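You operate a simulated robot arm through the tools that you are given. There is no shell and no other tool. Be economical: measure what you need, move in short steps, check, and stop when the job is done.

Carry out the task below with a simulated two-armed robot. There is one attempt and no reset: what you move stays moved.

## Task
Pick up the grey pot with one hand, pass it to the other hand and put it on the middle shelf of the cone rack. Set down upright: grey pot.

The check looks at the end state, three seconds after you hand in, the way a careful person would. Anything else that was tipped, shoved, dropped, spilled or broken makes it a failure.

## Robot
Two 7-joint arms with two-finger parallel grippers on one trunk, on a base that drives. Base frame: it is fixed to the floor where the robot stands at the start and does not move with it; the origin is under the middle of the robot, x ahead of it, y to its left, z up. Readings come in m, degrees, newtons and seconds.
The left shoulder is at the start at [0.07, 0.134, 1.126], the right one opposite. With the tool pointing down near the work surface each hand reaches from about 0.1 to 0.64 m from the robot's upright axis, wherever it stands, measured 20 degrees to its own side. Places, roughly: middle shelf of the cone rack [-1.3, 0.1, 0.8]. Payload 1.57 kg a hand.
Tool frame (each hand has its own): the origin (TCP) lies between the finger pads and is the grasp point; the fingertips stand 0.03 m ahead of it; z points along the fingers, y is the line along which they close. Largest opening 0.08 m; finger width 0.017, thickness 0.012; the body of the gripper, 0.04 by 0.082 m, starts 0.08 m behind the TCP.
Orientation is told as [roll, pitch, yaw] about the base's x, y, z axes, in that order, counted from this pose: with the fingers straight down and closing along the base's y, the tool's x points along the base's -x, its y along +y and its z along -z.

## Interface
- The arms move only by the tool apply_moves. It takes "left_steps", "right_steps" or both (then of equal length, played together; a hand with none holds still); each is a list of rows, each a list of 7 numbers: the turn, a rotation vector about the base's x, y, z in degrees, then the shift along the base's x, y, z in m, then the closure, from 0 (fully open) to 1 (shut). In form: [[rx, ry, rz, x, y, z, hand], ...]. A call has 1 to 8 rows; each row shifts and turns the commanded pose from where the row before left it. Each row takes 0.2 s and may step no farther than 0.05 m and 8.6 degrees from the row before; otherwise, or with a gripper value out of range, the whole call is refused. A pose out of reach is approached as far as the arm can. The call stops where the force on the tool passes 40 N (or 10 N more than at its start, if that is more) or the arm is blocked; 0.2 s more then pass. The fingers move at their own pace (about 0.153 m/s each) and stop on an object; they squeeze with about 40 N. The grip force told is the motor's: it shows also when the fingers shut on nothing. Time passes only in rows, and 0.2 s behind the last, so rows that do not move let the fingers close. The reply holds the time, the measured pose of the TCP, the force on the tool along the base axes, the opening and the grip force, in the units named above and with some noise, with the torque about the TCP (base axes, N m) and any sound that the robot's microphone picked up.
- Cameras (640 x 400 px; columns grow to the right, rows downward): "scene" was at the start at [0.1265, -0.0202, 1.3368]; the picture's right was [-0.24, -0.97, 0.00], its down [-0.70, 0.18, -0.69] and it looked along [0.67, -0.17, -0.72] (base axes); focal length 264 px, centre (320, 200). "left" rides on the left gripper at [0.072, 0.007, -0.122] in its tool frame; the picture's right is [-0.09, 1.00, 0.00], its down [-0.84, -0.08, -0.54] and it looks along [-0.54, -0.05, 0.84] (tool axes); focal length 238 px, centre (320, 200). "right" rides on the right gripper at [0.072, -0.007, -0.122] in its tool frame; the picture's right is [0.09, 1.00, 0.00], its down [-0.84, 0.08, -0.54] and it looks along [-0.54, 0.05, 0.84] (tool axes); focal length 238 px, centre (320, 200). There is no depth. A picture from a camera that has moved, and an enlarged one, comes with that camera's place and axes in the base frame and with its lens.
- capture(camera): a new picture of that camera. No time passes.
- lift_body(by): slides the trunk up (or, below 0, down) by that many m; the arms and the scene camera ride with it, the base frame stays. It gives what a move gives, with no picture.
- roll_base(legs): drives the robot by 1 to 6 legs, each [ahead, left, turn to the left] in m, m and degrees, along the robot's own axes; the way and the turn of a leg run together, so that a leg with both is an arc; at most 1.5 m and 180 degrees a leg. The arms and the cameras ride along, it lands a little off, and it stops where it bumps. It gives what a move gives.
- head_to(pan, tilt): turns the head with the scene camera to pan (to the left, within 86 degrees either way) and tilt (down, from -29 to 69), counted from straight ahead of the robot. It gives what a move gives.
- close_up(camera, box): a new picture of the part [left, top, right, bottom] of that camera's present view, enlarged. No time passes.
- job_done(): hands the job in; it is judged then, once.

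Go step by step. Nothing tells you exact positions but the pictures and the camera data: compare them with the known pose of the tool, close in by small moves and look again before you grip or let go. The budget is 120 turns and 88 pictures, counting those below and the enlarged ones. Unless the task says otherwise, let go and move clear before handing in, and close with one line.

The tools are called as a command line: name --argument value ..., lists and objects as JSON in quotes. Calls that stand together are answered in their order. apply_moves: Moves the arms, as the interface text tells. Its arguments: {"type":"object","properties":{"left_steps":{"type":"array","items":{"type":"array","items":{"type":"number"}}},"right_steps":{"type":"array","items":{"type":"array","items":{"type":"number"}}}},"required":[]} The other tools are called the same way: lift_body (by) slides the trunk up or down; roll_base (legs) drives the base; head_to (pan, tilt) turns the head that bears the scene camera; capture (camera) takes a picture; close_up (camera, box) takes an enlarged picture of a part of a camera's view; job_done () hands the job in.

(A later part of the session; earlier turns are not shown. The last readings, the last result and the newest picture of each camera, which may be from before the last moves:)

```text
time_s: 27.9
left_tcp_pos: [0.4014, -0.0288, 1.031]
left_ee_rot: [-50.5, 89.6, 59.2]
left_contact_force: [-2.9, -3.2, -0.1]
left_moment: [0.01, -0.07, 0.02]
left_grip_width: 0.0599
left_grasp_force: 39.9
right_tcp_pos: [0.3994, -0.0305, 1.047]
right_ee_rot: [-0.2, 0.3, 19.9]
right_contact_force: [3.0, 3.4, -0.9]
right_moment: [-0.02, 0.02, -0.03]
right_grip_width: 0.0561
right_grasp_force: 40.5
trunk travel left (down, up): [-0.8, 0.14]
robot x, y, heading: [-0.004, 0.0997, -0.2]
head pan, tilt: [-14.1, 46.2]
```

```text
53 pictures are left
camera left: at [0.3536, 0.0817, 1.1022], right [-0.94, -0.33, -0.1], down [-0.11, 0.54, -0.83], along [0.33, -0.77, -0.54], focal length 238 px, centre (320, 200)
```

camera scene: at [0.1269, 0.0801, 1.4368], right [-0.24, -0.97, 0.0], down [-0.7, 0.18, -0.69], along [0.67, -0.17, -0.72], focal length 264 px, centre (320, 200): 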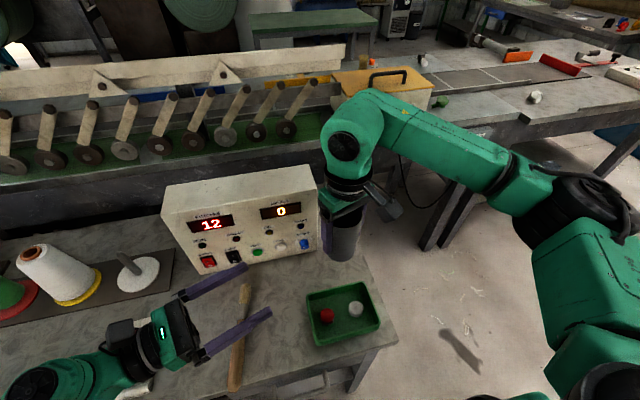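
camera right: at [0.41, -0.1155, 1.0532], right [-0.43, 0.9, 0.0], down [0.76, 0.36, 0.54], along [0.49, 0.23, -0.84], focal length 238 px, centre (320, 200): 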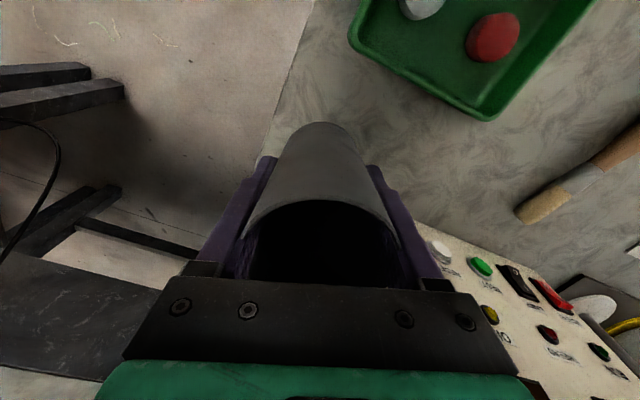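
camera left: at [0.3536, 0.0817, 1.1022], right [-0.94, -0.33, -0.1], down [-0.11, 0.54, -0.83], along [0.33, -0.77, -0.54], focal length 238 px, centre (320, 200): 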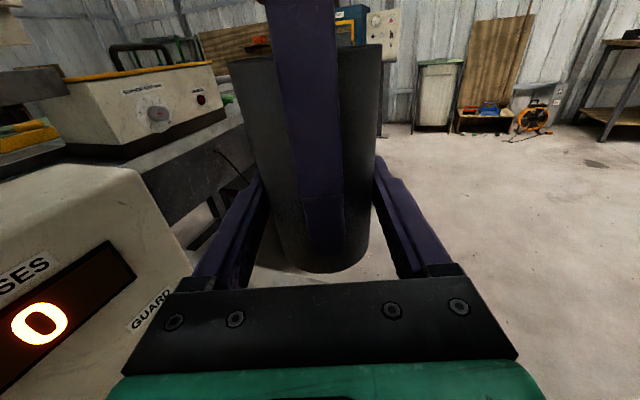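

Both hands hold the pot. I'll open the right hand and check that the left one keeps it.

apply_moves --right_steps '[[0, 0, 0, 0, 0, 0, 0.15], [0, 0, 0, 0, 0, 0, 0], [0, 0, 0, 0, 0, 0, 0]]' --left_steps '[[0, 0, 0, 0, 0, 0, 1], [0, 0, 0, 0, 0, 0, 1], [0, 0, 0, 0, 0, 0, 1]]'

capture --camera "left"

capture --camera "right"

```text
time_s: 28.7
left_tcp_pos: [0.4016, -0.028, 1.0311]
left_ee_rot: [-51.2, 89.6, 58.5]
left_contact_force: [0.8, -1.5, -0.3]
left_moment: [-0.01, 0.02, -0.01]
left_grip_width: 0.06
left_grasp_force: 39.9
right_tcp_pos: [0.3989, -0.031, 1.0454]
right_ee_rot: [-0.3, 0.1, 20.1]
right_contact_force: [0.3, -0.4, -0.7]
right_moment: [0.02, 0.02, 0.0]
right_grip_width: 0.08
right_grasp_force: 0.1
trunk travel left (down, up): [-0.8, 0.14]
robot x, y, heading: [-0.0026, 0.1037, -0.0]
head pan, tilt: [-14.1, 46.2]
```

```text
52 pictures are left
camera left: at [0.3538, 0.082, 1.1022], right [-0.94, -0.34, -0.1], down [-0.11, 0.54, -0.83], along [0.33, -0.77, -0.54], focal length 238 px, centre (320, 200)
```

left: 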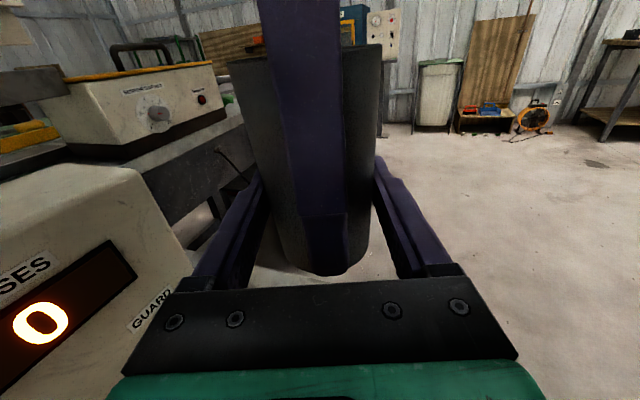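

```text
51 pictures are left
camera right: at [0.3344, -0.0605, 1.1689], right [-0.43, 0.9, 0.0], down [0.76, 0.36, 0.54], along [0.49, 0.23, -0.84], focal length 238 px, centre (320, 200)
```

right: 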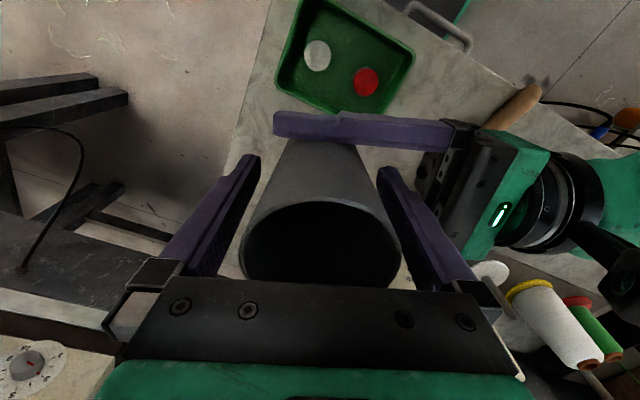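

The left hand holds the pot alone. I'll raise the right hand straight up and off to its side.

apply_moves --right_steps '[[0, 0, 0, 0, 0, 0.015, 0], [0, 0, 0, 0, 0, 0.02, 0], [0, 0, 0, 0, 0, 0.03, 0], [0, 0, 0, 0, 0, 0.03, 0], [0, 0, 0, 0, 0, 0.03, 0], [0, 0, -5, 0, -0.04, 0, 0], [0, 0, -5, -0.01, -0.04, 0, 0], [0, 0, -5, -0.02, -0.04, 0, 0]]'

capture --camera "left"

```text
time_s: 30.5
left_tcp_pos: [0.4006, -0.0308, 1.0305]
left_ee_rot: [-57.7, 89.5, 52.0]
left_contact_force: [-0.5, -0.8, 0.7]
left_moment: [-0.02, -0.01, -0.02]
left_grip_width: 0.0601
left_grasp_force: 40.6
right_tcp_pos: [0.3672, -0.1526, 1.1707]
right_ee_rot: [-0.2, 0.1, 5.0]
right_contact_force: [0.0, -1.3, 0.2]
right_moment: [0.03, -0.02, 0.0]
right_grip_width: 0.0798
right_grasp_force: 0.1
trunk travel left (down, up): [-0.8, 0.14]
robot x, y, heading: [0.0007, 0.0995, 0.1]
head pan, tilt: [-14.1, 46.2]
```

```text
50 pictures are left
camera left: at [0.3519, 0.081, 1.1029], right [-0.94, -0.34, -0.1], down [-0.11, 0.54, -0.83], along [0.33, -0.77, -0.54], focal length 238 px, centre (320, 200)
```

left: 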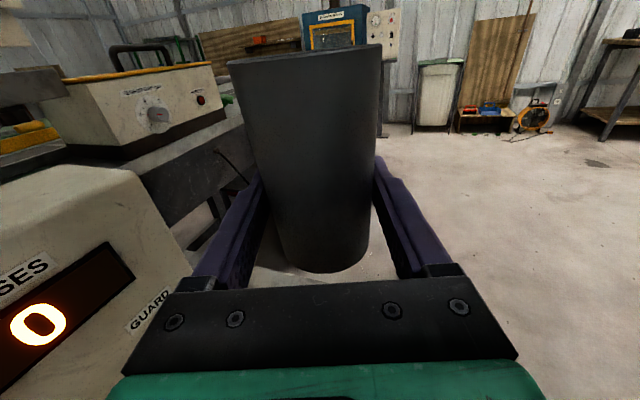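

The pot hangs upright in the left hand and the right hand is free. I'll back away from the table a little, turn right a quarter turn and look toward the rack.

roll_base --legs '[[-0.2, 0, 0], [0, 0, -90]]'

head_to --pan -80 --tilt 25

capture --camera "scene"

capture --camera "left"

```text
time_s: 36.0
left_tcp_pos: [-0.348, -0.298, 1.0299]
left_ee_rot: [-51.4, 89.6, -34.0]
left_contact_force: [0.1, 0.0, -0.1]
left_moment: [0.0, 0.0, 0.0]
left_grip_width: 0.0599
left_grasp_force: 39.8
right_tcp_pos: [-0.4679, -0.2592, 1.1704]
right_ee_rot: [-0.2, 0.2, -87.3]
right_contact_force: [-0.8, 0.6, -0.9]
right_moment: [-0.02, 0.01, 0.0]
right_grip_width: 0.08
right_grasp_force: 0.1
trunk travel left (down, up): [-0.8, 0.14]
robot x, y, heading: [-0.2016, 0.0987, -92.5]
head pan, tilt: [-14.1, 46.2]
```

```text
time_s: 37.4
left_tcp_pos: [-0.3472, -0.2967, 1.0309]
left_ee_rot: [-51.0, 89.5, -33.5]
left_contact_force: [-0.6, -0.5, -1.0]
left_moment: [-0.01, 0.03, -0.02]
left_grip_width: 0.06
left_grasp_force: 40.1
right_tcp_pos: [-0.469, -0.2599, 1.1693]
right_ee_rot: [-0.2, 0.2, -87.2]
right_contact_force: [-0.8, 0.4, 0.0]
right_moment: [0.0, -0.01, 0.01]
right_grip_width: 0.08
right_grasp_force: 0.0
trunk travel left (down, up): [-0.8, 0.14]
robot x, y, heading: [-0.202, 0.1009, -92.5]
head pan, tilt: [-80.0, 25.0]
```

```text
49 pictures are left
camera scene: at [-0.2974, 0.0368, 1.4691], right [-0.14, 0.99, 0.0], down [0.42, 0.06, -0.91], along [-0.9, -0.12, -0.42], focal length 264 px, centre (320, 200)
```

scene: 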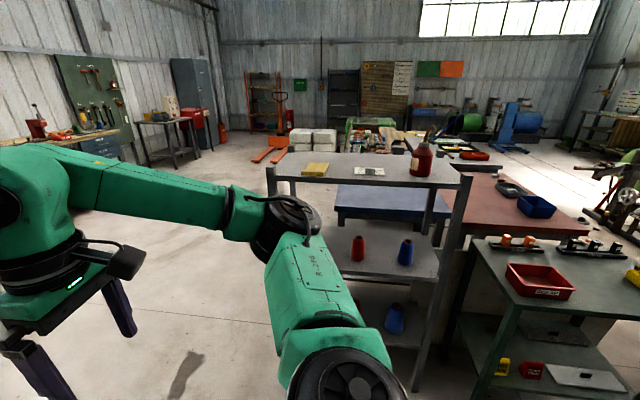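

```text
48 pictures are left
camera left: at [-0.2343, -0.2537, 1.1022], right [-0.3, 0.95, -0.1], down [0.55, 0.09, -0.83], along [-0.78, -0.3, -0.54], focal length 238 px, centre (320, 200)
```

left: 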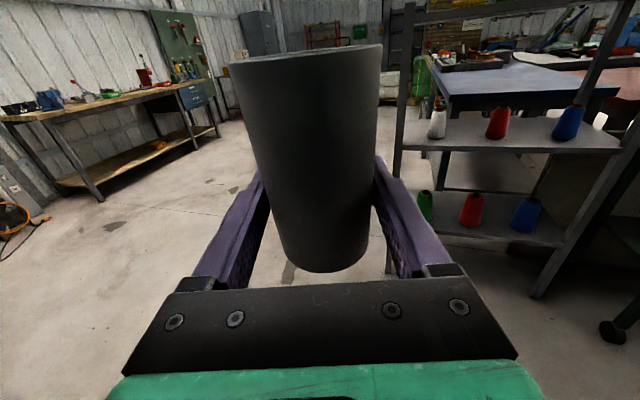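

The rack is on my right: three cones on the middle shelf (white, red, blue) and things on the top one. I'll turn to face it and look closely.

roll_base --legs '[[0, 0, -87.5]]'

head_to --pan 0 --tilt 30

capture --camera "scene"

```text
time_s: 41.5
left_tcp_pos: [-0.6034, 0.2332, 1.0303]
left_ee_rot: [-51.1, 89.6, -121.8]
left_contact_force: [-0.2, 0.4, -1.5]
left_moment: [-0.02, -0.03, -0.01]
left_grip_width: 0.0602
left_grasp_force: 40.4
right_tcp_pos: [-0.5694, 0.3555, 1.1703]
right_ee_rot: [-0.1, 0.3, -175.4]
right_contact_force: [-0.1, -0.1, -0.4]
right_moment: [0.04, 0.0, -0.01]
right_grip_width: 0.0799
right_grasp_force: 0.0
trunk travel left (down, up): [-0.8, 0.14]
robot x, y, heading: [-0.1996, 0.1012, 179.7]
head pan, tilt: [-80.0, 25.0]
```

```text
time_s: 43.1
left_tcp_pos: [-0.604, 0.2337, 1.0302]
left_ee_rot: [-50.7, 89.5, -121.5]
left_contact_force: [-0.9, 0.8, 0.0]
left_moment: [-0.01, -0.01, 0.01]
left_grip_width: 0.06
left_grasp_force: 39.9
right_tcp_pos: [-0.5698, 0.3559, 1.1706]
right_ee_rot: [-0.2, 0.2, -175.5]
right_contact_force: [-0.8, -0.2, 0.0]
right_moment: [0.0, 0.0, 0.01]
right_grip_width: 0.0799
right_grasp_force: 0.1
trunk travel left (down, up): [-0.8, 0.14]
robot x, y, heading: [-0.202, 0.1033, 179.4]
head pan, tilt: [0.0, 30.0]
```

```text
47 pictures are left
camera scene: at [-0.3447, 0.1012, 1.4612], right [0.01, 1.0, 0.0], down [0.5, -0.01, -0.87], along [-0.87, 0.01, -0.5], focal length 264 px, centre (320, 200)
```

scene: 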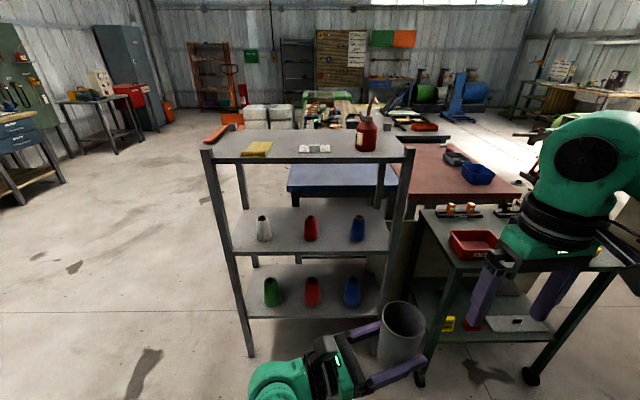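

I'm facing the rack now. I'll enlarge it to measure the shelf and the cones.

close_up --camera "scene" --box '[190, 130, 430, 280]'

```text
2.67 times, centred on (310, 205) of scene
camera zoom: at [-0.3447, 0.1012, 1.4612], right [0.01, 1.0, 0.0], down [0.5, -0.01, -0.87], along [-0.87, 0.01, -0.5], focal length 703 px, centre (347, 187)
```

zoom: 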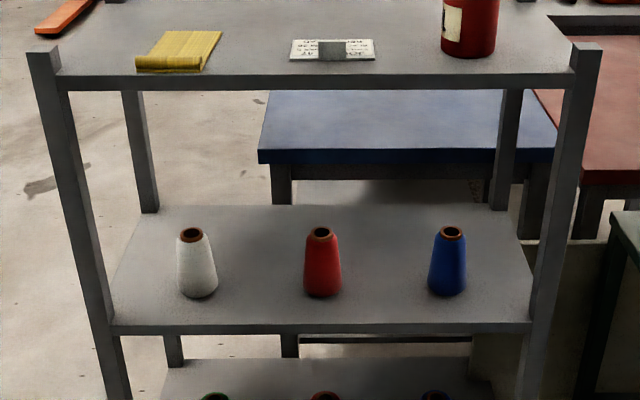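

Middle shelf front edge is about x -1.105 at z 0.80. The cones stand near x -1.197 at y -0.117, 0.072 and 0.262, so there are two 13 cm gaps between them. I'll turn the left hand to point straight ahead while moving it outward.

apply_moves --left_steps '[[0, 0, 4, -0.005, -0.01, 0, 1], [0, 0, 7, -0.012, -0.022, 0, 1], [0, 0, 8, -0.012, -0.022, 0, 1], [0, 0, 8, -0.012, -0.022, 0, 1], [0, 0, 8, -0.012, -0.022, 0, 1], [0, 0, 8, -0.012, -0.022, 0, 1], [0, 0, 8, -0.012, -0.022, 0, 1], [0, 0, 8, -0.012, -0.022, 0, 1]]'

```text
time_s: 44.6
left_tcp_pos: [-0.654, 0.1009, 0.9956]
left_ee_rot: [-66.3, 77.7, -97.6]
left_contact_force: [-0.7, -0.4, -1.4]
left_moment: [-0.04, 0.0, 0.02]
left_grip_width: 0.06
left_grasp_force: 40.0
right_tcp_pos: [-0.5691, 0.3538, 1.171]
right_ee_rot: [-0.2, 0.2, -175.6]
right_contact_force: [0.6, -0.6, 0.0]
right_moment: [-0.04, -0.03, -0.01]
right_grip_width: 0.0799
right_grasp_force: 0.1
trunk travel left (down, up): [-0.8, 0.14]
robot x, y, heading: [-0.204, 0.1007, 179.6]
head pan, tilt: [0.0, 30.0]
stopped in row 7 (left hand): the arm was blocked; the commanded pose is now the measured one
```

The left arm was blocked and tilted the hand a bit. I'll look before doing anything else.

head_to --pan 15 --tilt 60

capture --camera "scene"

capture --camera "left"

```text
time_s: 45.5
left_tcp_pos: [-0.6548, 0.1019, 0.9969]
left_ee_rot: [-66.4, 77.7, -97.7]
left_contact_force: [0.6, 0.4, -0.4]
left_moment: [0.03, 0.0, -0.01]
left_grip_width: 0.0599
left_grasp_force: 40.1
right_tcp_pos: [-0.5692, 0.3553, 1.1715]
right_ee_rot: [-0.2, 0.2, -175.4]
right_contact_force: [-0.8, -0.1, -0.1]
right_moment: [-0.03, 0.03, -0.01]
right_grip_width: 0.0799
right_grasp_force: 0.2
trunk travel left (down, up): [-0.8, 0.14]
robot x, y, heading: [-0.2013, 0.1021, 179.5]
head pan, tilt: [15.0, 60.0]
```

```text
45 pictures are left
camera scene: at [-0.319, 0.0836, 1.4191], right [-0.25, 0.97, 0.0], down [0.84, 0.22, -0.5], along [-0.48, -0.12, -0.87], focal length 264 px, centre (320, 200)
```

scene: 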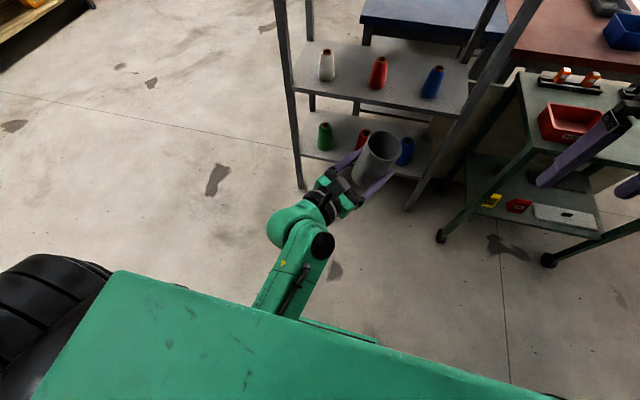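

```text
44 pictures are left
camera left: at [-0.5459, 0.0597, 1.0752], right [0.51, 0.81, -0.28], down [0.4, -0.52, -0.76], along [-0.76, 0.27, -0.59], focal length 238 px, centre (320, 200)
```

left: 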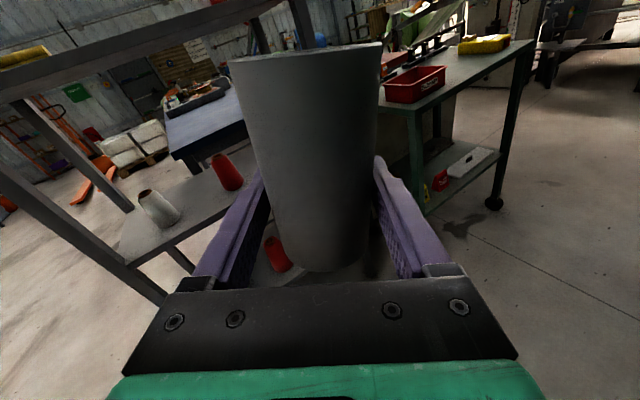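

The wrist seems to be at a joint limit here and the pot is tilted about 12°. I'll level the hand while moving it out to the robot's left, where pointing forward should be easier.

apply_moves --left_steps '[[2, -0.2, 0, 0, -0.02, 0.005, 1], [2.5, -0.4, 0, 0, -0.03, 0.005, 1], [2.5, -0.4, 0, 0, -0.03, 0.005, 1], [2.5, -0.3, 0, 0, -0.03, 0.005, 1], [2.5, -0.3, 0, 0, -0.03, 0.005, 1], [0, 0, 0, 0, -0.03, 0.005, 1], [0, 0, 0, 0, -0.03, 0, 1], [0, 0, 0, 0, 0, 0, 1]]'

```text
time_s: 47.3
left_tcp_pos: [-0.6547, -0.0988, 1.0265]
left_ee_rot: [-81.4, 89.9, -112.8]
left_contact_force: [-0.5, 0.9, -0.3]
left_moment: [0.0, 0.04, 0.0]
left_grip_width: 0.06
left_grasp_force: 40.5
right_tcp_pos: [-0.5702, 0.356, 1.1704]
right_ee_rot: [-0.3, 0.2, -175.6]
right_contact_force: [0.4, -0.1, 0.1]
right_moment: [-0.01, 0.01, -0.02]
right_grip_width: 0.0799
right_grasp_force: 0.0
trunk travel left (down, up): [-0.8, 0.14]
robot x, y, heading: [-0.2024, 0.1017, 179.5]
head pan, tilt: [15.0, 60.0]
```

Level again, and 31° short of pointing straight ahead. I'll keep turning gently here.

apply_moves --left_steps '[[0, 0, 4, 0, -0.005, 0, 1], [0, 0, 4, 0, -0.005, 0, 1], [0, 0, 4, 0, -0.005, 0, 1], [0, 0, 4, 0, -0.005, 0, 1], [0, 0, 0, 0, 0, 0, 1]]'

```text
time_s: 48.5
left_tcp_pos: [-0.6554, -0.1195, 1.0265]
left_ee_rot: [-89.5, 90.0, -104.9]
left_contact_force: [0.0, 0.4, -0.6]
left_moment: [-0.01, -0.01, 0.01]
left_grip_width: 0.0599
left_grasp_force: 39.6
right_tcp_pos: [-0.5698, 0.3546, 1.1697]
right_ee_rot: [-0.3, 0.3, -175.4]
right_contact_force: [-0.1, 0.3, 0.4]
right_moment: [-0.03, 0.02, 0.01]
right_grip_width: 0.0801
right_grasp_force: 0.0
trunk travel left (down, up): [-0.8, 0.14]
robot x, y, heading: [-0.2065, 0.0984, 179.3]
head pan, tilt: [15.0, 60.0]
```

Total yaw is now about -15°, with no limit reached. I'll do the last 15°.

apply_moves --left_steps '[[0, 0, 4, 0, -0.005, 0, 1], [0, 0, 4, 0, -0.005, 0, 1], [0, 0, 4, 0, -0.005, 0, 1], [0, 0, 3.4, 0, -0.005, 0, 1], [0, 0, 0, 0, 0, 0, 1]]'

capture --camera "left"

capture --camera "scene"

```text
time_s: 49.6
left_tcp_pos: [-0.6569, -0.1339, 1.0296]
left_ee_rot: [-85.0, 81.9, -89.7]
left_contact_force: [-0.2, -0.1, 0.5]
left_moment: [0.02, -0.02, 0.0]
left_grip_width: 0.06
left_grasp_force: 40.6
right_tcp_pos: [-0.5701, 0.3554, 1.1701]
right_ee_rot: [-0.2, 0.2, -175.5]
right_contact_force: [-0.1, -0.3, 0.2]
right_moment: [-0.03, 0.03, 0.0]
right_grip_width: 0.0801
right_grasp_force: 0.1
trunk travel left (down, up): [-0.8, 0.14]
robot x, y, heading: [-0.2023, 0.1007, 179.3]
head pan, tilt: [15.0, 60.0]
stopped in row 5 (left hand): the arm was blocked; the commanded pose is now the measured one
```

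```text
43 pictures are left
camera left: at [-0.5357, -0.1275, 1.1004], right [0.08, 0.97, -0.23], down [0.53, -0.24, -0.81], along [-0.84, -0.06, -0.54], focal length 238 px, centre (320, 200)
```

left: 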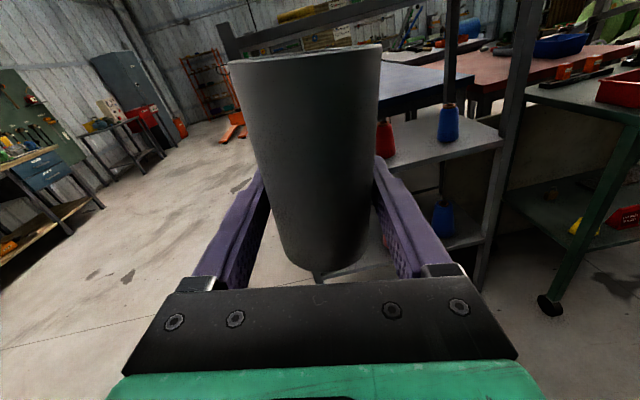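

```text
42 pictures are left
camera scene: at [-0.3188, 0.0837, 1.4191], right [-0.25, 0.97, 0.0], down [0.84, 0.22, -0.5], along [-0.48, -0.12, -0.87], focal length 264 px, centre (320, 200)
```

scene: 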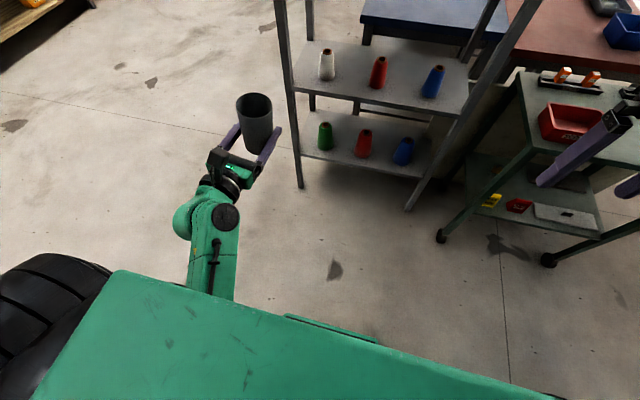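

The limit came again near straight-ahead. I'll level the hand, back the yaw off by 12°, and extend the arm outward to see whether straight-ahead works with a longer reach.

apply_moves --left_steps '[[2, 0, -3, 0, -0.01, 0, 1], [2.1, 0, -3, -0.005, -0.01, 0, 1], [2, 0, -3, -0.015, -0.015, 0, 1], [2, 0, -3, -0.02, -0.015, 0, 1], [0, 0, 0, -0.03, -0.015, 0, 1], [0, 0, 0, -0.03, -0.01, 0, 1], [0, 0, 0, -0.02, 0, 0, 1], [0, 0, 0, 0, 0, 0, 1]]'

```text
time_s: 51.4
left_tcp_pos: [-0.7786, -0.2085, 1.0307]
left_ee_rot: [-173.5, 89.2, 169.8]
left_contact_force: [0.1, -0.6, -0.5]
left_moment: [0.01, 0.01, 0.03]
left_grip_width: 0.0601
left_grasp_force: 40.3
right_tcp_pos: [-0.5697, 0.3561, 1.1704]
right_ee_rot: [-0.2, 0.2, -175.5]
right_contact_force: [-0.4, 0.1, 0.7]
right_moment: [0.02, -0.03, 0.0]
right_grip_width: 0.0799
right_grasp_force: 0.1
trunk travel left (down, up): [-0.8, 0.14]
robot x, y, heading: [-0.2019, 0.1004, 179.4]
head pan, tilt: [15.0, 60.0]
```

Level at -17° with the arm extended. I'll try turning on to straight ahead.

apply_moves --left_steps '[[0, 0, 4, 0, 0, 0, 1], [0, 0, 4, 0, 0, 0, 1], [0, 0, 4, 0, 0, 0, 1], [0, 0, 0, 0, 0, 0, 1]]'

```text
time_s: 52.4
left_tcp_pos: [-0.7764, -0.2099, 1.0291]
left_ee_rot: [-174.4, 89.2, -178.9]
left_contact_force: [-0.1, 0.4, -1.3]
left_moment: [0.01, -0.01, -0.03]
left_grip_width: 0.0599
left_grasp_force: 39.9
right_tcp_pos: [-0.5701, 0.3547, 1.1697]
right_ee_rot: [-0.2, 0.3, -175.5]
right_contact_force: [0.4, 0.9, -0.6]
right_moment: [-0.03, -0.02, 0.0]
right_grip_width: 0.08
right_grasp_force: 0.1
trunk travel left (down, up): [-0.8, 0.14]
robot x, y, heading: [-0.2053, 0.1028, 179.4]
head pan, tilt: [15.0, 60.0]
```

At -4.5° the hand is nearly straight and within limits, so I'll let the base heading take up the rest. I'll tuck the right hand back, lower the trunk 0.15 m and drive to a standoff in front of the white–red gap.

apply_moves --right_steps '[[0, 0, 0, 0.03, 0, 0, 0], [0, 0, 0, 0.03, 0, 0, 0], [0, 0, 0, 0.03, 0, 0, 0], [0, 0, 0, 0, 0, 0, 0]]'

lift_body --by -0.15

roll_base --legs '[[0, 0, 4.6], [0.18, -0.24, 0]]'

head_to --pan 22 --tilt 35

capture --camera "scene"

capture --camera "left"

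```text
time_s: 53.4
left_tcp_pos: [-0.777, -0.2093, 1.0295]
left_ee_rot: [-173.9, 89.2, -178.5]
left_contact_force: [0.2, -0.4, -0.5]
left_moment: [0.0, 0.0, 0.01]
left_grip_width: 0.0599
left_grasp_force: 40.4
right_tcp_pos: [-0.4806, 0.3531, 1.1703]
right_ee_rot: [-0.3, 0.2, -175.5]
right_contact_force: [-0.2, -0.2, 0.6]
right_moment: [-0.01, -0.02, -0.02]
right_grip_width: 0.0799
right_grasp_force: 0.1
trunk travel left (down, up): [-0.8, 0.14]
robot x, y, heading: [-0.2028, 0.1026, 179.6]
head pan, tilt: [15.0, 60.0]
```

```text
time_s: 55.2
left_tcp_pos: [-0.7774, -0.2091, 0.8803]
left_ee_rot: [-174.3, 89.2, -179.0]
left_contact_force: [-0.1, 0.0, -0.5]
left_moment: [0.02, 0.0, 0.05]
left_grip_width: 0.06
left_grasp_force: 40.2
right_tcp_pos: [-0.4799, 0.3555, 1.0199]
right_ee_rot: [-0.2, 0.3, -175.5]
right_contact_force: [1.0, -0.1, 0.1]
right_moment: [-0.01, -0.01, 0.01]
right_grip_width: 0.0799
right_grasp_force: 0.1
trunk travel left (down, up): [-0.65, 0.29]
robot x, y, heading: [-0.2052, 0.0985, 179.3]
head pan, tilt: [15.0, 60.0]
```

```text
time_s: 57.7
left_tcp_pos: [-0.946, -0.0304, 0.8798]
left_ee_rot: [-174.1, 89.2, -174.1]
left_contact_force: [-0.4, -0.2, -0.3]
left_moment: [-0.01, -0.01, 0.0]
left_grip_width: 0.0598
left_grasp_force: 40.3
right_tcp_pos: [-0.6973, 0.5559, 1.0205]
right_ee_rot: [-0.3, 0.3, -170.8]
right_contact_force: [0.5, 0.0, -0.2]
right_moment: [-0.03, -0.03, -0.02]
right_grip_width: 0.0798
right_grasp_force: 0.1
trunk travel left (down, up): [-0.65, 0.29]
robot x, y, heading: [-0.401, 0.3294, -176.0]
head pan, tilt: [15.0, 60.0]
```

```text
time_s: 58.6
left_tcp_pos: [-0.9455, -0.0311, 0.8806]
left_ee_rot: [-174.1, 89.3, -174.1]
left_contact_force: [-0.6, 0.1, -0.8]
left_moment: [0.01, 0.0, 0.0]
left_grip_width: 0.06
left_grasp_force: 39.7
right_tcp_pos: [-0.6973, 0.5545, 1.0208]
right_ee_rot: [-0.2, 0.2, -170.7]
right_contact_force: [0.1, 0.1, -0.5]
right_moment: [0.01, -0.01, -0.02]
right_grip_width: 0.08
right_grasp_force: 0.0
trunk travel left (down, up): [-0.65, 0.29]
robot x, y, heading: [-0.3983, 0.3256, -175.6]
head pan, tilt: [22.0, 35.0]
```

```text
41 pictures are left
camera scene: at [-0.53, 0.2818, 1.3033], right [-0.44, 0.9, 0.0], down [0.52, 0.25, -0.82], along [-0.73, -0.36, -0.57], focal length 264 px, centre (320, 200)
```

scene: 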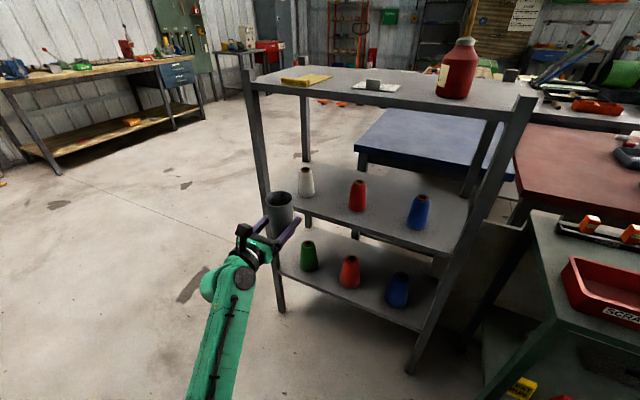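

```text
40 pictures are left
camera left: at [-0.8241, -0.0244, 0.9492], right [0.0, 1.0, -0.09], down [0.53, -0.08, -0.84], along [-0.85, -0.05, -0.53], focal length 238 px, centre (320, 200)
```

left: 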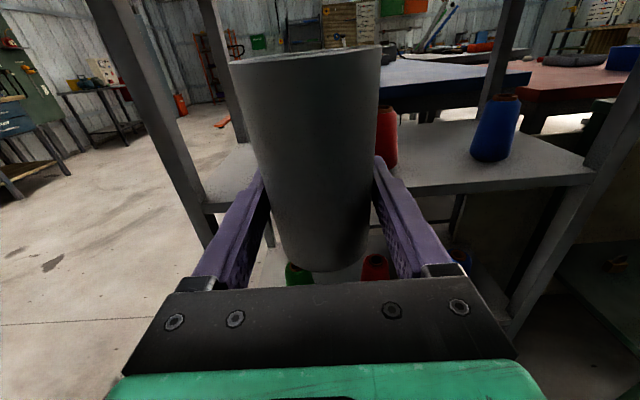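

Good standoff. I'll enlarge the scene view to refine the shelf height, cone positions and pot clearance.

close_up --camera "scene" --box '[230, 140, 470, 290]'

close_up --camera "left" --box '[180, 80, 420, 230]'

```text
2.67 times, centred on (350, 215) of scene
camera zoom: at [-0.53, 0.2818, 1.3033], right [-0.44, 0.9, 0.0], down [0.52, 0.25, -0.82], along [-0.73, -0.36, -0.57], focal length 703 px, centre (240, 160)
```

zoom: 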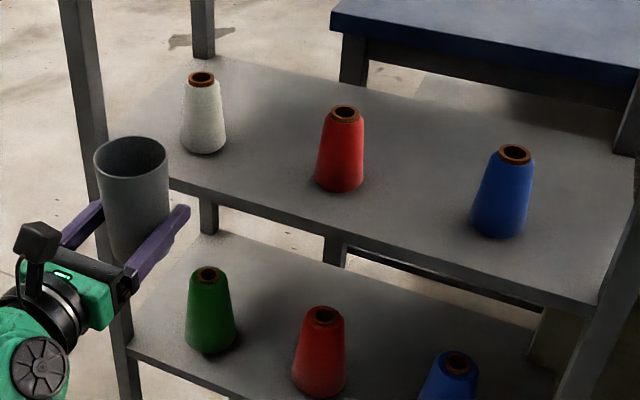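

```text
2.67 times, centred on (300, 155) of left
camera zoom: at [-0.8241, -0.0244, 0.9492], right [0.0, 1.0, -0.09], down [0.53, -0.08, -0.84], along [-0.85, -0.05, -0.53], focal length 636 px, centre (373, 320)
```

zoom: 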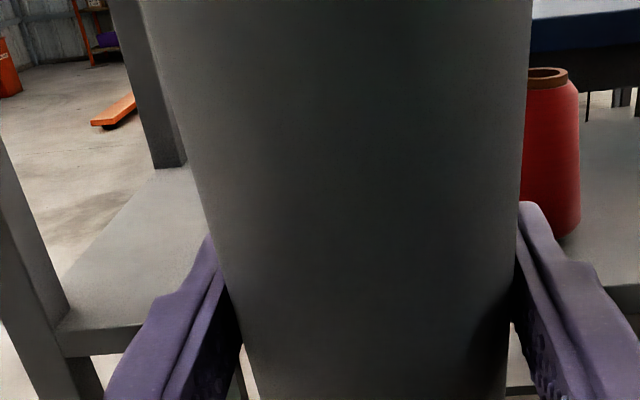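

Triangulating the two views puts the middle shelf at about z 0.755 with its front edge at x -1.155 and the cones at x -1.25 (white y -0.127, red y 0.070). I'll aim for [-1.21, -0.028]. First I lower the trunk 4.5 cm and drive the pot to just in front of the edge.

lift_body --by -0.045

roll_base --legs '[[0.14, -0.011, 0]]'

capture --camera "left"

close_up --camera "scene" --box '[200, 120, 440, 270]'

```text
time_s: 59.5
left_tcp_pos: [-0.947, -0.031, 0.835]
left_ee_rot: [-174.0, 89.2, -173.9]
left_contact_force: [0.2, -0.5, -0.7]
left_moment: [0.06, 0.02, -0.05]
left_grip_width: 0.0599
left_grasp_force: 40.1
right_tcp_pos: [-0.6983, 0.5541, 0.975]
right_ee_rot: [-0.1, 0.3, -170.8]
right_contact_force: [0.2, -0.4, 0.0]
right_moment: [-0.01, -0.02, -0.01]
right_grip_width: 0.0799
right_grasp_force: 0.1
trunk travel left (down, up): [-0.605, 0.335]
robot x, y, heading: [-0.4023, 0.3245, -175.8]
head pan, tilt: [22.0, 35.0]
```

```text
time_s: 60.8
left_tcp_pos: [-1.0876, -0.0292, 0.8345]
left_ee_rot: [-173.4, 89.2, -173.5]
left_contact_force: [0.2, 0.0, -0.4]
left_moment: [-0.04, -0.02, 0.0]
left_grip_width: 0.06
left_grasp_force: 39.9
right_tcp_pos: [-0.8385, 0.5566, 0.9757]
right_ee_rot: [-0.2, 0.2, -170.9]
right_contact_force: [-0.1, 0.2, 0.1]
right_moment: [-0.01, -0.03, -0.01]
right_grip_width: 0.08
right_grasp_force: 0.1
trunk travel left (down, up): [-0.605, 0.335]
robot x, y, heading: [-0.5389, 0.3262, -175.9]
head pan, tilt: [22.0, 35.0]
```

```text
37 pictures are left
camera left: at [-0.9659, -0.0228, 0.9041], right [0.0, 1.0, -0.09], down [0.53, -0.08, -0.84], along [-0.85, -0.05, -0.53], focal length 238 px, centre (320, 200)
```

left: 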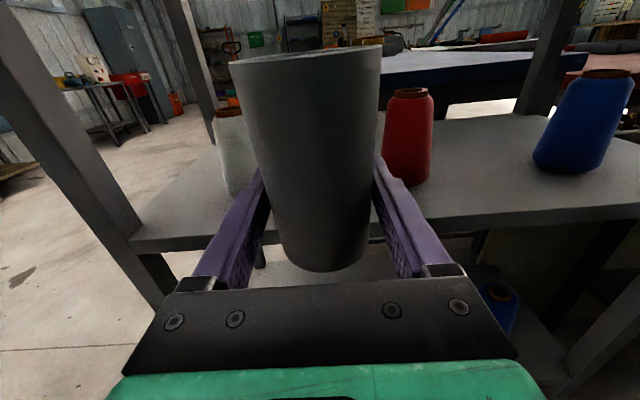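

```text
2.67 times, centred on (320, 195) of scene
camera zoom: at [-0.6714, 0.2829, 1.2583], right [-0.44, 0.9, 0.0], down [0.52, 0.25, -0.82], along [-0.74, -0.36, -0.57], focal length 703 px, centre (320, 213)
```

zoom: 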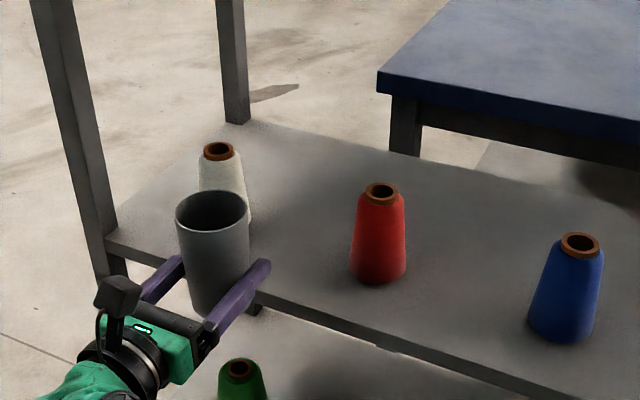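

The pot is centred between the white and red cones and 4 cm above the shelf level. I'll drive in 9 cm.

roll_base --legs '[[0.09, -0.004, 0]]'

capture --camera "left"

close_up --camera "scene" --box '[200, 120, 440, 270]'

```text
time_s: 61.9
left_tcp_pos: [-1.1778, -0.0318, 0.8347]
left_ee_rot: [-173.2, 89.4, -173.1]
left_contact_force: [0.5, 0.2, -0.6]
left_moment: [-0.01, 0.03, 0.02]
left_grip_width: 0.0598
left_grasp_force: 40.2
right_tcp_pos: [-0.9276, 0.5544, 0.9759]
right_ee_rot: [-0.2, 0.2, -170.8]
right_contact_force: [-1.0, -0.9, -0.9]
right_moment: [-0.01, -0.03, -0.02]
right_grip_width: 0.0798
right_grasp_force: 0.2
trunk travel left (down, up): [-0.605, 0.335]
robot x, y, heading: [-0.6275, 0.3223, -175.7]
head pan, tilt: [22.0, 35.0]
```

```text
35 pictures are left
camera left: at [-1.0553, -0.0254, 0.9039], right [0.0, 1.0, -0.09], down [0.53, -0.08, -0.84], along [-0.85, -0.05, -0.53], focal length 238 px, centre (320, 200)
```

left: 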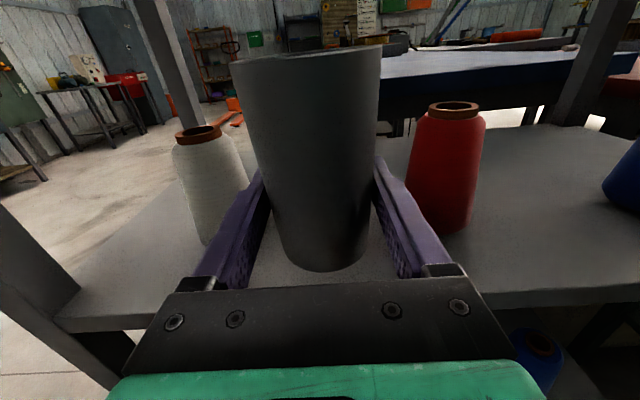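

```text
2.67 times, centred on (320, 195) of scene
camera zoom: at [-0.7611, 0.2804, 1.2583], right [-0.44, 0.9, 0.0], down [0.52, 0.25, -0.82], along [-0.74, -0.36, -0.57], focal length 703 px, centre (320, 213)
```

zoom: 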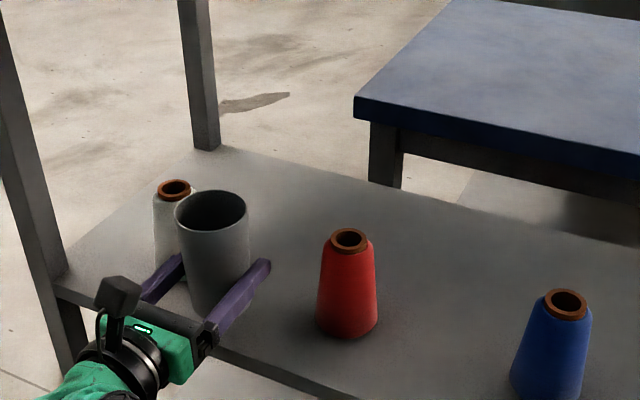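

Well centred with nearly 3 cm to spare on each side. I'll ease in another 2.5 cm with the arm, then start lowering.

apply_moves --left_steps '[[0, 0, 0, -0.012, 0, 0, 1], [0, 0, 0, -0.013, 0, 0, 1], [0, 0, 0, 0, 0, -0.01, 1], [0, 0, 0, 0, 0, -0.01, 1], [0, 0, 0, 0, 0, 0, 1]]'

close_up --camera "left" --box '[200, 100, 440, 300]'

close_up --camera "scene" --box '[220, 160, 380, 260]'

```text
time_s: 63.1
left_tcp_pos: [-1.2028, -0.0313, 0.8152]
left_ee_rot: [-173.5, 89.2, -173.5]
left_contact_force: [0.0, -0.3, -0.3]
left_moment: [0.0, 0.01, -0.02]
left_grip_width: 0.0599
left_grasp_force: 39.6
right_tcp_pos: [-0.9276, 0.5549, 0.9746]
right_ee_rot: [-0.2, 0.2, -170.8]
right_contact_force: [0.1, 0.4, 0.0]
right_moment: [-0.01, 0.01, 0.03]
right_grip_width: 0.0798
right_grasp_force: 0.1
trunk travel left (down, up): [-0.605, 0.335]
robot x, y, heading: [-0.6305, 0.3262, -175.6]
head pan, tilt: [22.0, 35.0]
```

```text
2.00 times, centred on (320, 200) of left
camera zoom: at [-1.0805, -0.0245, 0.8843], right [0.0, 1.0, -0.09], down [0.53, -0.08, -0.84], along [-0.85, -0.05, -0.53], focal length 477 px, centre (320, 200)
```

zoom: 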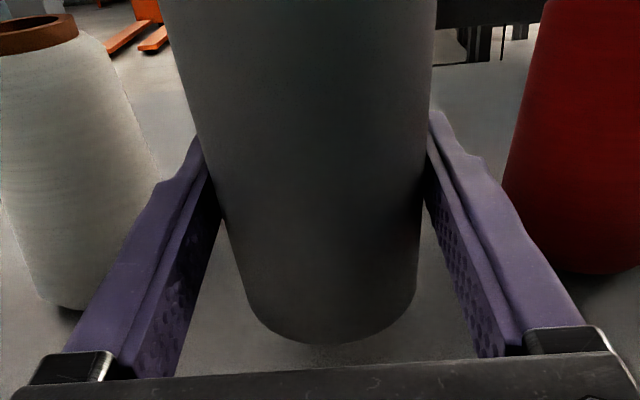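

```text
4.00 times, centred on (300, 210) of scene
camera zoom: at [-0.7603, 0.2805, 1.2584], right [-0.44, 0.9, 0.0], down [0.52, 0.25, -0.82], along [-0.74, -0.36, -0.57], focal length 1054 px, centre (400, 160)
```

zoom: 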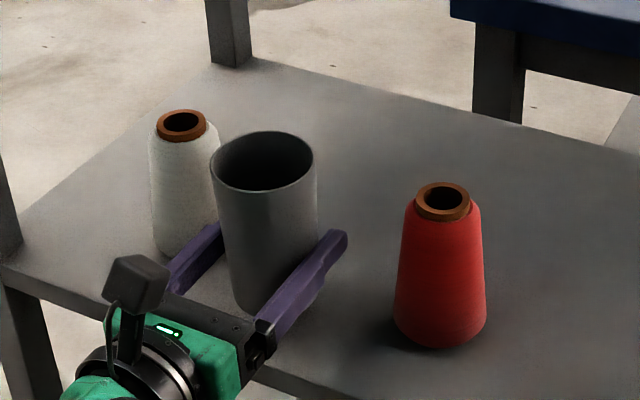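

Clear all round. I'll lower in small steps and watch the vertical force for contact.

apply_moves --left_steps '[[0, 0, 0, 0, 0, -0.004, 1], [0, 0, 0, 0, 0, -0.004, 1], [0, 0, 0, 0, 0, -0.004, 1], [0, 0, 0, 0, 0, 0, 1]]'

close_up --camera "left" --box '[260, 200, 380, 300]'

```text
time_s: 64.1
left_tcp_pos: [-1.2032, -0.0311, 0.8026]
left_ee_rot: [-174.9, 89.2, -175.1]
left_contact_force: [0.5, -0.4, -0.3]
left_moment: [-0.01, 0.01, -0.02]
left_grip_width: 0.0598
left_grasp_force: 40.2
right_tcp_pos: [-0.9285, 0.5543, 0.9756]
right_ee_rot: [-0.2, 0.2, -170.8]
right_contact_force: [-1.1, 0.0, 0.0]
right_moment: [0.01, -0.02, -0.02]
right_grip_width: 0.0801
right_grasp_force: 0.2
trunk travel left (down, up): [-0.605, 0.335]
robot x, y, heading: [-0.6307, 0.3238, -175.7]
head pan, tilt: [22.0, 35.0]
```

```text
4.00 times, centred on (320, 250) of left
camera zoom: at [-1.0803, -0.0249, 0.8722], right [0.0, 1.0, -0.09], down [0.53, -0.08, -0.84], along [-0.85, -0.05, -0.53], focal length 953 px, centre (320, 0)
```

zoom: 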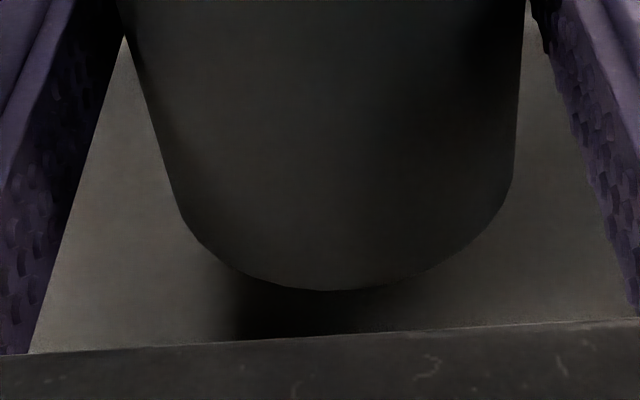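

No contact yet. I'll continue with 3 mm rows.

apply_moves --left_steps '[[0, 0, 0, 0, 0, -0.003, 1], [0, 0, 0, 0, 0, -0.003, 1], [0, 0, 0, 0, 0, 0, 1]]'

```text
time_s: 64.9
left_tcp_pos: [-1.2033, -0.0318, 0.7977]
left_ee_rot: [-174.8, 89.3, -175.1]
left_contact_force: [-0.5, 0.3, -0.4]
left_moment: [0.04, 0.0, 0.0]
left_grip_width: 0.0601
left_grasp_force: 39.9
right_tcp_pos: [-0.9287, 0.5531, 0.9738]
right_ee_rot: [-0.2, 0.2, -170.8]
right_contact_force: [-0.6, 0.1, -0.5]
right_moment: [-0.02, -0.01, -0.02]
right_grip_width: 0.0799
right_grasp_force: 0.1
trunk travel left (down, up): [-0.605, 0.335]
robot x, y, heading: [-0.6292, 0.3237, -175.9]
head pan, tilt: [22.0, 35.0]
```

apply_moves --left_steps '[[0, 0, 0, 0, 0, -0.003, 1], [0, 0, 0, 0, 0, -0.003, 1], [0, 0, 0, 0, 0, 0, 1]]'

close_up --camera "left" --box '[260, 200, 380, 300]'

close_up --camera "scene" --box '[240, 180, 336, 240]'

```text
time_s: 65.7
left_tcp_pos: [-1.2006, -0.0324, 0.7903]
left_ee_rot: [-174.1, 89.3, -174.2]
left_contact_force: [-0.7, 0.2, -0.3]
left_moment: [-0.02, -0.01, -0.03]
left_grip_width: 0.06
left_grasp_force: 40.0
right_tcp_pos: [-0.9287, 0.5539, 0.976]
right_ee_rot: [-0.2, 0.2, -170.8]
right_contact_force: [-0.1, 0.0, -0.5]
right_moment: [0.03, 0.06, 0.02]
right_grip_width: 0.08
right_grasp_force: 0.0
trunk travel left (down, up): [-0.605, 0.335]
robot x, y, heading: [-0.6318, 0.3217, -176.0]
head pan, tilt: [22.0, 35.0]
```

```text
4.00 times, centred on (320, 250) of left
camera zoom: at [-1.0795, -0.0254, 0.8604], right [0.0, 1.0, -0.09], down [0.53, -0.08, -0.84], along [-0.85, -0.05, -0.53], focal length 953 px, centre (320, 0)
```

zoom: 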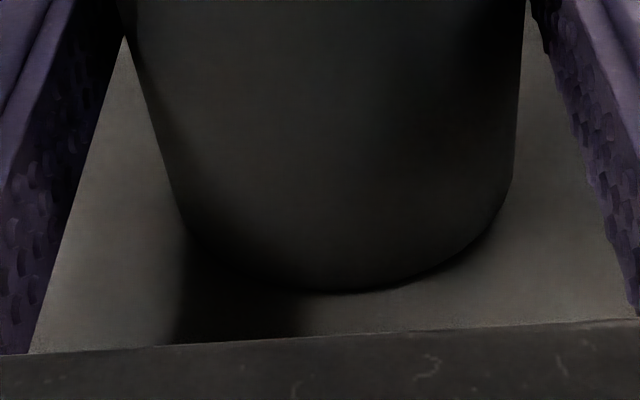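

```text
6.67 times, centred on (288, 210) of scene
camera zoom: at [-0.7605, 0.2805, 1.2584], right [-0.44, 0.9, 0.0], down [0.52, 0.25, -0.82], along [-0.74, -0.36, -0.57], focal length 1757 px, centre (533, 133)
```

zoom: 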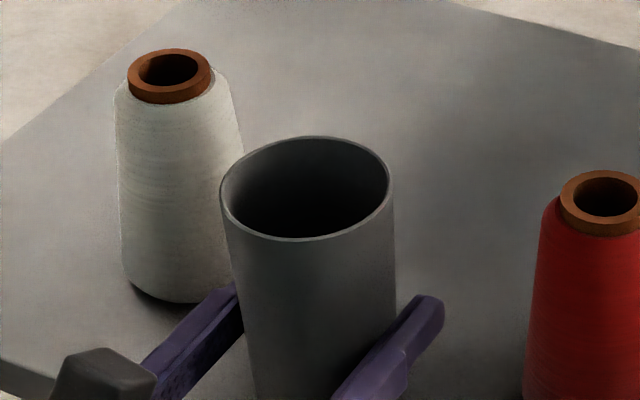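

The gap under the pot is closing. I'll use 2 mm rows now.

apply_moves --left_steps '[[0, 0, 0, 0, 0, -0.002, 1], [0, 0, 0, 0, 0, -0.002, 1], [0, 0, 0, 0, 0, 0, 1]]'

close_up --camera "left" --box '[260, 200, 380, 300]'

```text
time_s: 66.5
left_tcp_pos: [-1.201, -0.0312, 0.7904]
left_ee_rot: [-168.4, 88.8, -168.5]
left_contact_force: [-4.3, -2.7, 16.4]
left_moment: [-0.12, -0.21, -0.09]
left_grip_width: 0.0599
left_grasp_force: 39.6
right_tcp_pos: [-0.9265, 0.5541, 0.9767]
right_ee_rot: [-0.2, 0.1, -170.8]
right_contact_force: [0.1, -0.1, -0.3]
right_moment: [0.0, 0.01, 0.02]
right_grip_width: 0.0801
right_grasp_force: 0.0
trunk travel left (down, up): [-0.605, 0.335]
robot x, y, heading: [-0.6284, 0.3239, -175.9]
head pan, tilt: [22.0, 35.0]
```

```text
4.00 times, centred on (320, 250) of left
camera zoom: at [-1.0782, -0.0245, 0.8592], right [0.0, 1.0, -0.1], down [0.53, -0.08, -0.85], along [-0.85, -0.05, -0.52], focal length 953 px, centre (320, 0)
```

zoom: 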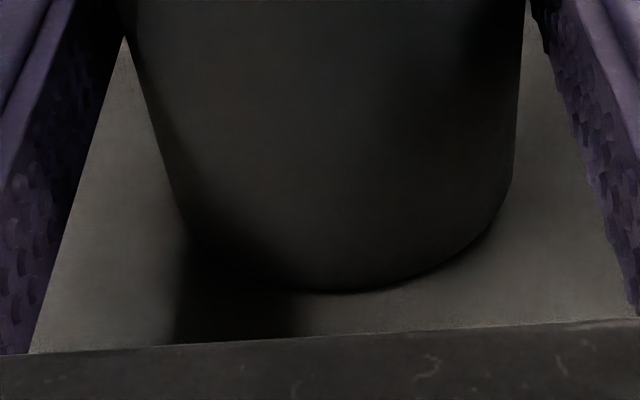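

Contact with the shelf: 16 N upward. I'll ease up 2 mm to relieve it and open.

apply_moves --left_steps '[[0, 0, 0, 0, 0, 0.002, 1], [0, 0, 0, 0, 0, 0.001, 1], [0, 0, 0, 0, 0, 0, 1]]'

```text
time_s: 67.3
left_tcp_pos: [-1.2008, -0.0312, 0.7906]
left_ee_rot: [-172.3, 89.1, -172.4]
left_contact_force: [-0.5, -1.8, 10.0]
left_moment: [-0.08, -0.24, -0.07]
left_grip_width: 0.0599
left_grasp_force: 40.2
right_tcp_pos: [-0.9255, 0.5547, 0.976]
right_ee_rot: [-0.2, 0.1, -170.8]
right_contact_force: [0.0, 0.7, 0.5]
right_moment: [0.03, 0.01, -0.01]
right_grip_width: 0.0802
right_grasp_force: 0.1
trunk travel left (down, up): [-0.605, 0.335]
robot x, y, heading: [-0.6262, 0.3203, -175.9]
head pan, tilt: [22.0, 35.0]
```

Still 10 N of contact, so 1 mm more up, then I open the fingers to about 74 mm.

apply_moves --left_steps '[[0, 0, 0, 0, 0, 0.001, 1], [0, 0, 0, 0, 0, 0, 0.2], [0, 0, 0, 0, 0, 0, 0.08], [0, 0, 0, 0, 0, 0, 0.08], [0, 0, 0, 0, 0, 0, 0.08]]'

capture --camera "left"

close_up --camera "scene" --box '[220, 160, 380, 260]'

```text
time_s: 68.5
left_tcp_pos: [-1.2021, -0.0311, 0.7922]
left_ee_rot: [-173.2, 89.2, -173.3]
left_contact_force: [-0.1, -0.3, -0.5]
left_moment: [-0.02, 0.02, 0.0]
left_grip_width: 0.0736
left_grasp_force: 0.0
right_tcp_pos: [-0.9281, 0.5541, 0.9753]
right_ee_rot: [-0.2, 0.2, -170.9]
right_contact_force: [-0.4, -0.9, 0.0]
right_moment: [-0.03, 0.03, 0.0]
right_grip_width: 0.08
right_grasp_force: 0.1
trunk travel left (down, up): [-0.605, 0.335]
robot x, y, heading: [-0.6306, 0.3278, -175.9]
head pan, tilt: [22.0, 35.0]
```

```text
27 pictures are left
camera left: at [-1.0801, -0.0251, 0.8604], right [0.0, 1.0, -0.09], down [0.53, -0.08, -0.84], along [-0.85, -0.05, -0.53], focal length 238 px, centre (320, 200)
```

left: 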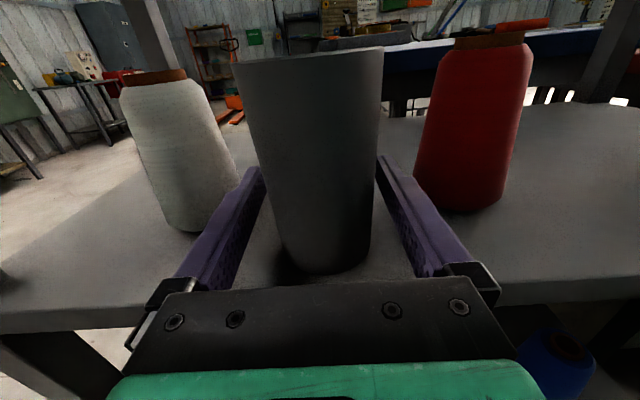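

```text
4.00 times, centred on (300, 210) of scene
camera zoom: at [-0.7602, 0.2806, 1.2584], right [-0.44, 0.9, 0.0], down [0.52, 0.25, -0.82], along [-0.74, -0.36, -0.57], focal length 1054 px, centre (400, 160)
```

zoom: 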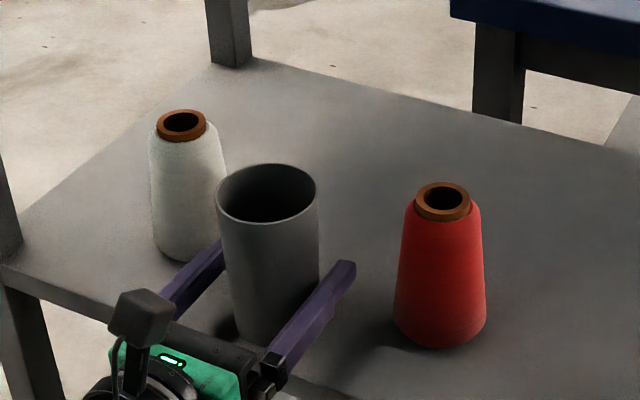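

The pot stands on its own on the shelf. I'll back the left hand straight out along +x with the arm.

apply_moves --left_steps '[[0, 0, 0, 0.008, 0, 0, 0.08], [0, 0, 0, 0.012, 0, 0, 0.08], [0, 0, 0, 0.015, 0, 0, 0.08], [0, 0, 0, 0.015, 0, 0, 0.08], [0, 0, 0, 0.015, 0, 0, 0.08], [0, 0, 0, 0, 0, 0, 0.08]]'

capture --camera "left"

```text
time_s: 69.9
left_tcp_pos: [-1.1393, -0.0308, 0.7909]
left_ee_rot: [-173.3, 89.3, -173.3]
left_contact_force: [0.2, 0.1, 0.5]
left_moment: [0.0, -0.01, 0.01]
left_grip_width: 0.0734
left_grasp_force: 0.2
right_tcp_pos: [-0.9294, 0.5541, 0.9754]
right_ee_rot: [-0.3, 0.2, -170.8]
right_contact_force: [0.2, -0.7, -0.6]
right_moment: [0.02, -0.03, 0.02]
right_grip_width: 0.0799
right_grasp_force: 0.0
trunk travel left (down, up): [-0.605, 0.335]
robot x, y, heading: [-0.6288, 0.3244, -176.0]
head pan, tilt: [22.0, 35.0]
```

```text
25 pictures are left
camera left: at [-1.0152, -0.0244, 0.8598], right [0.0, 1.0, -0.09], down [0.53, -0.08, -0.84], along [-0.85, -0.05, -0.53], focal length 238 px, centre (320, 200)
```

left: 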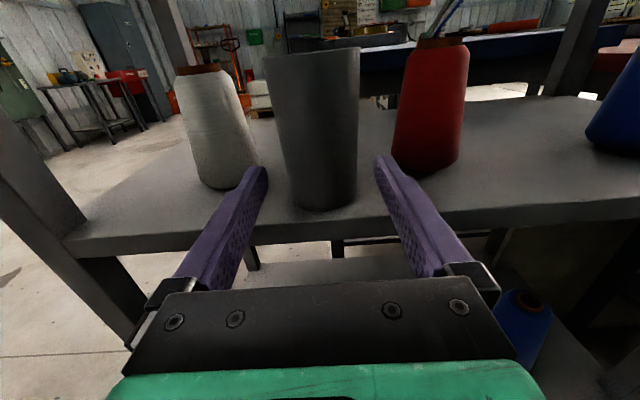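

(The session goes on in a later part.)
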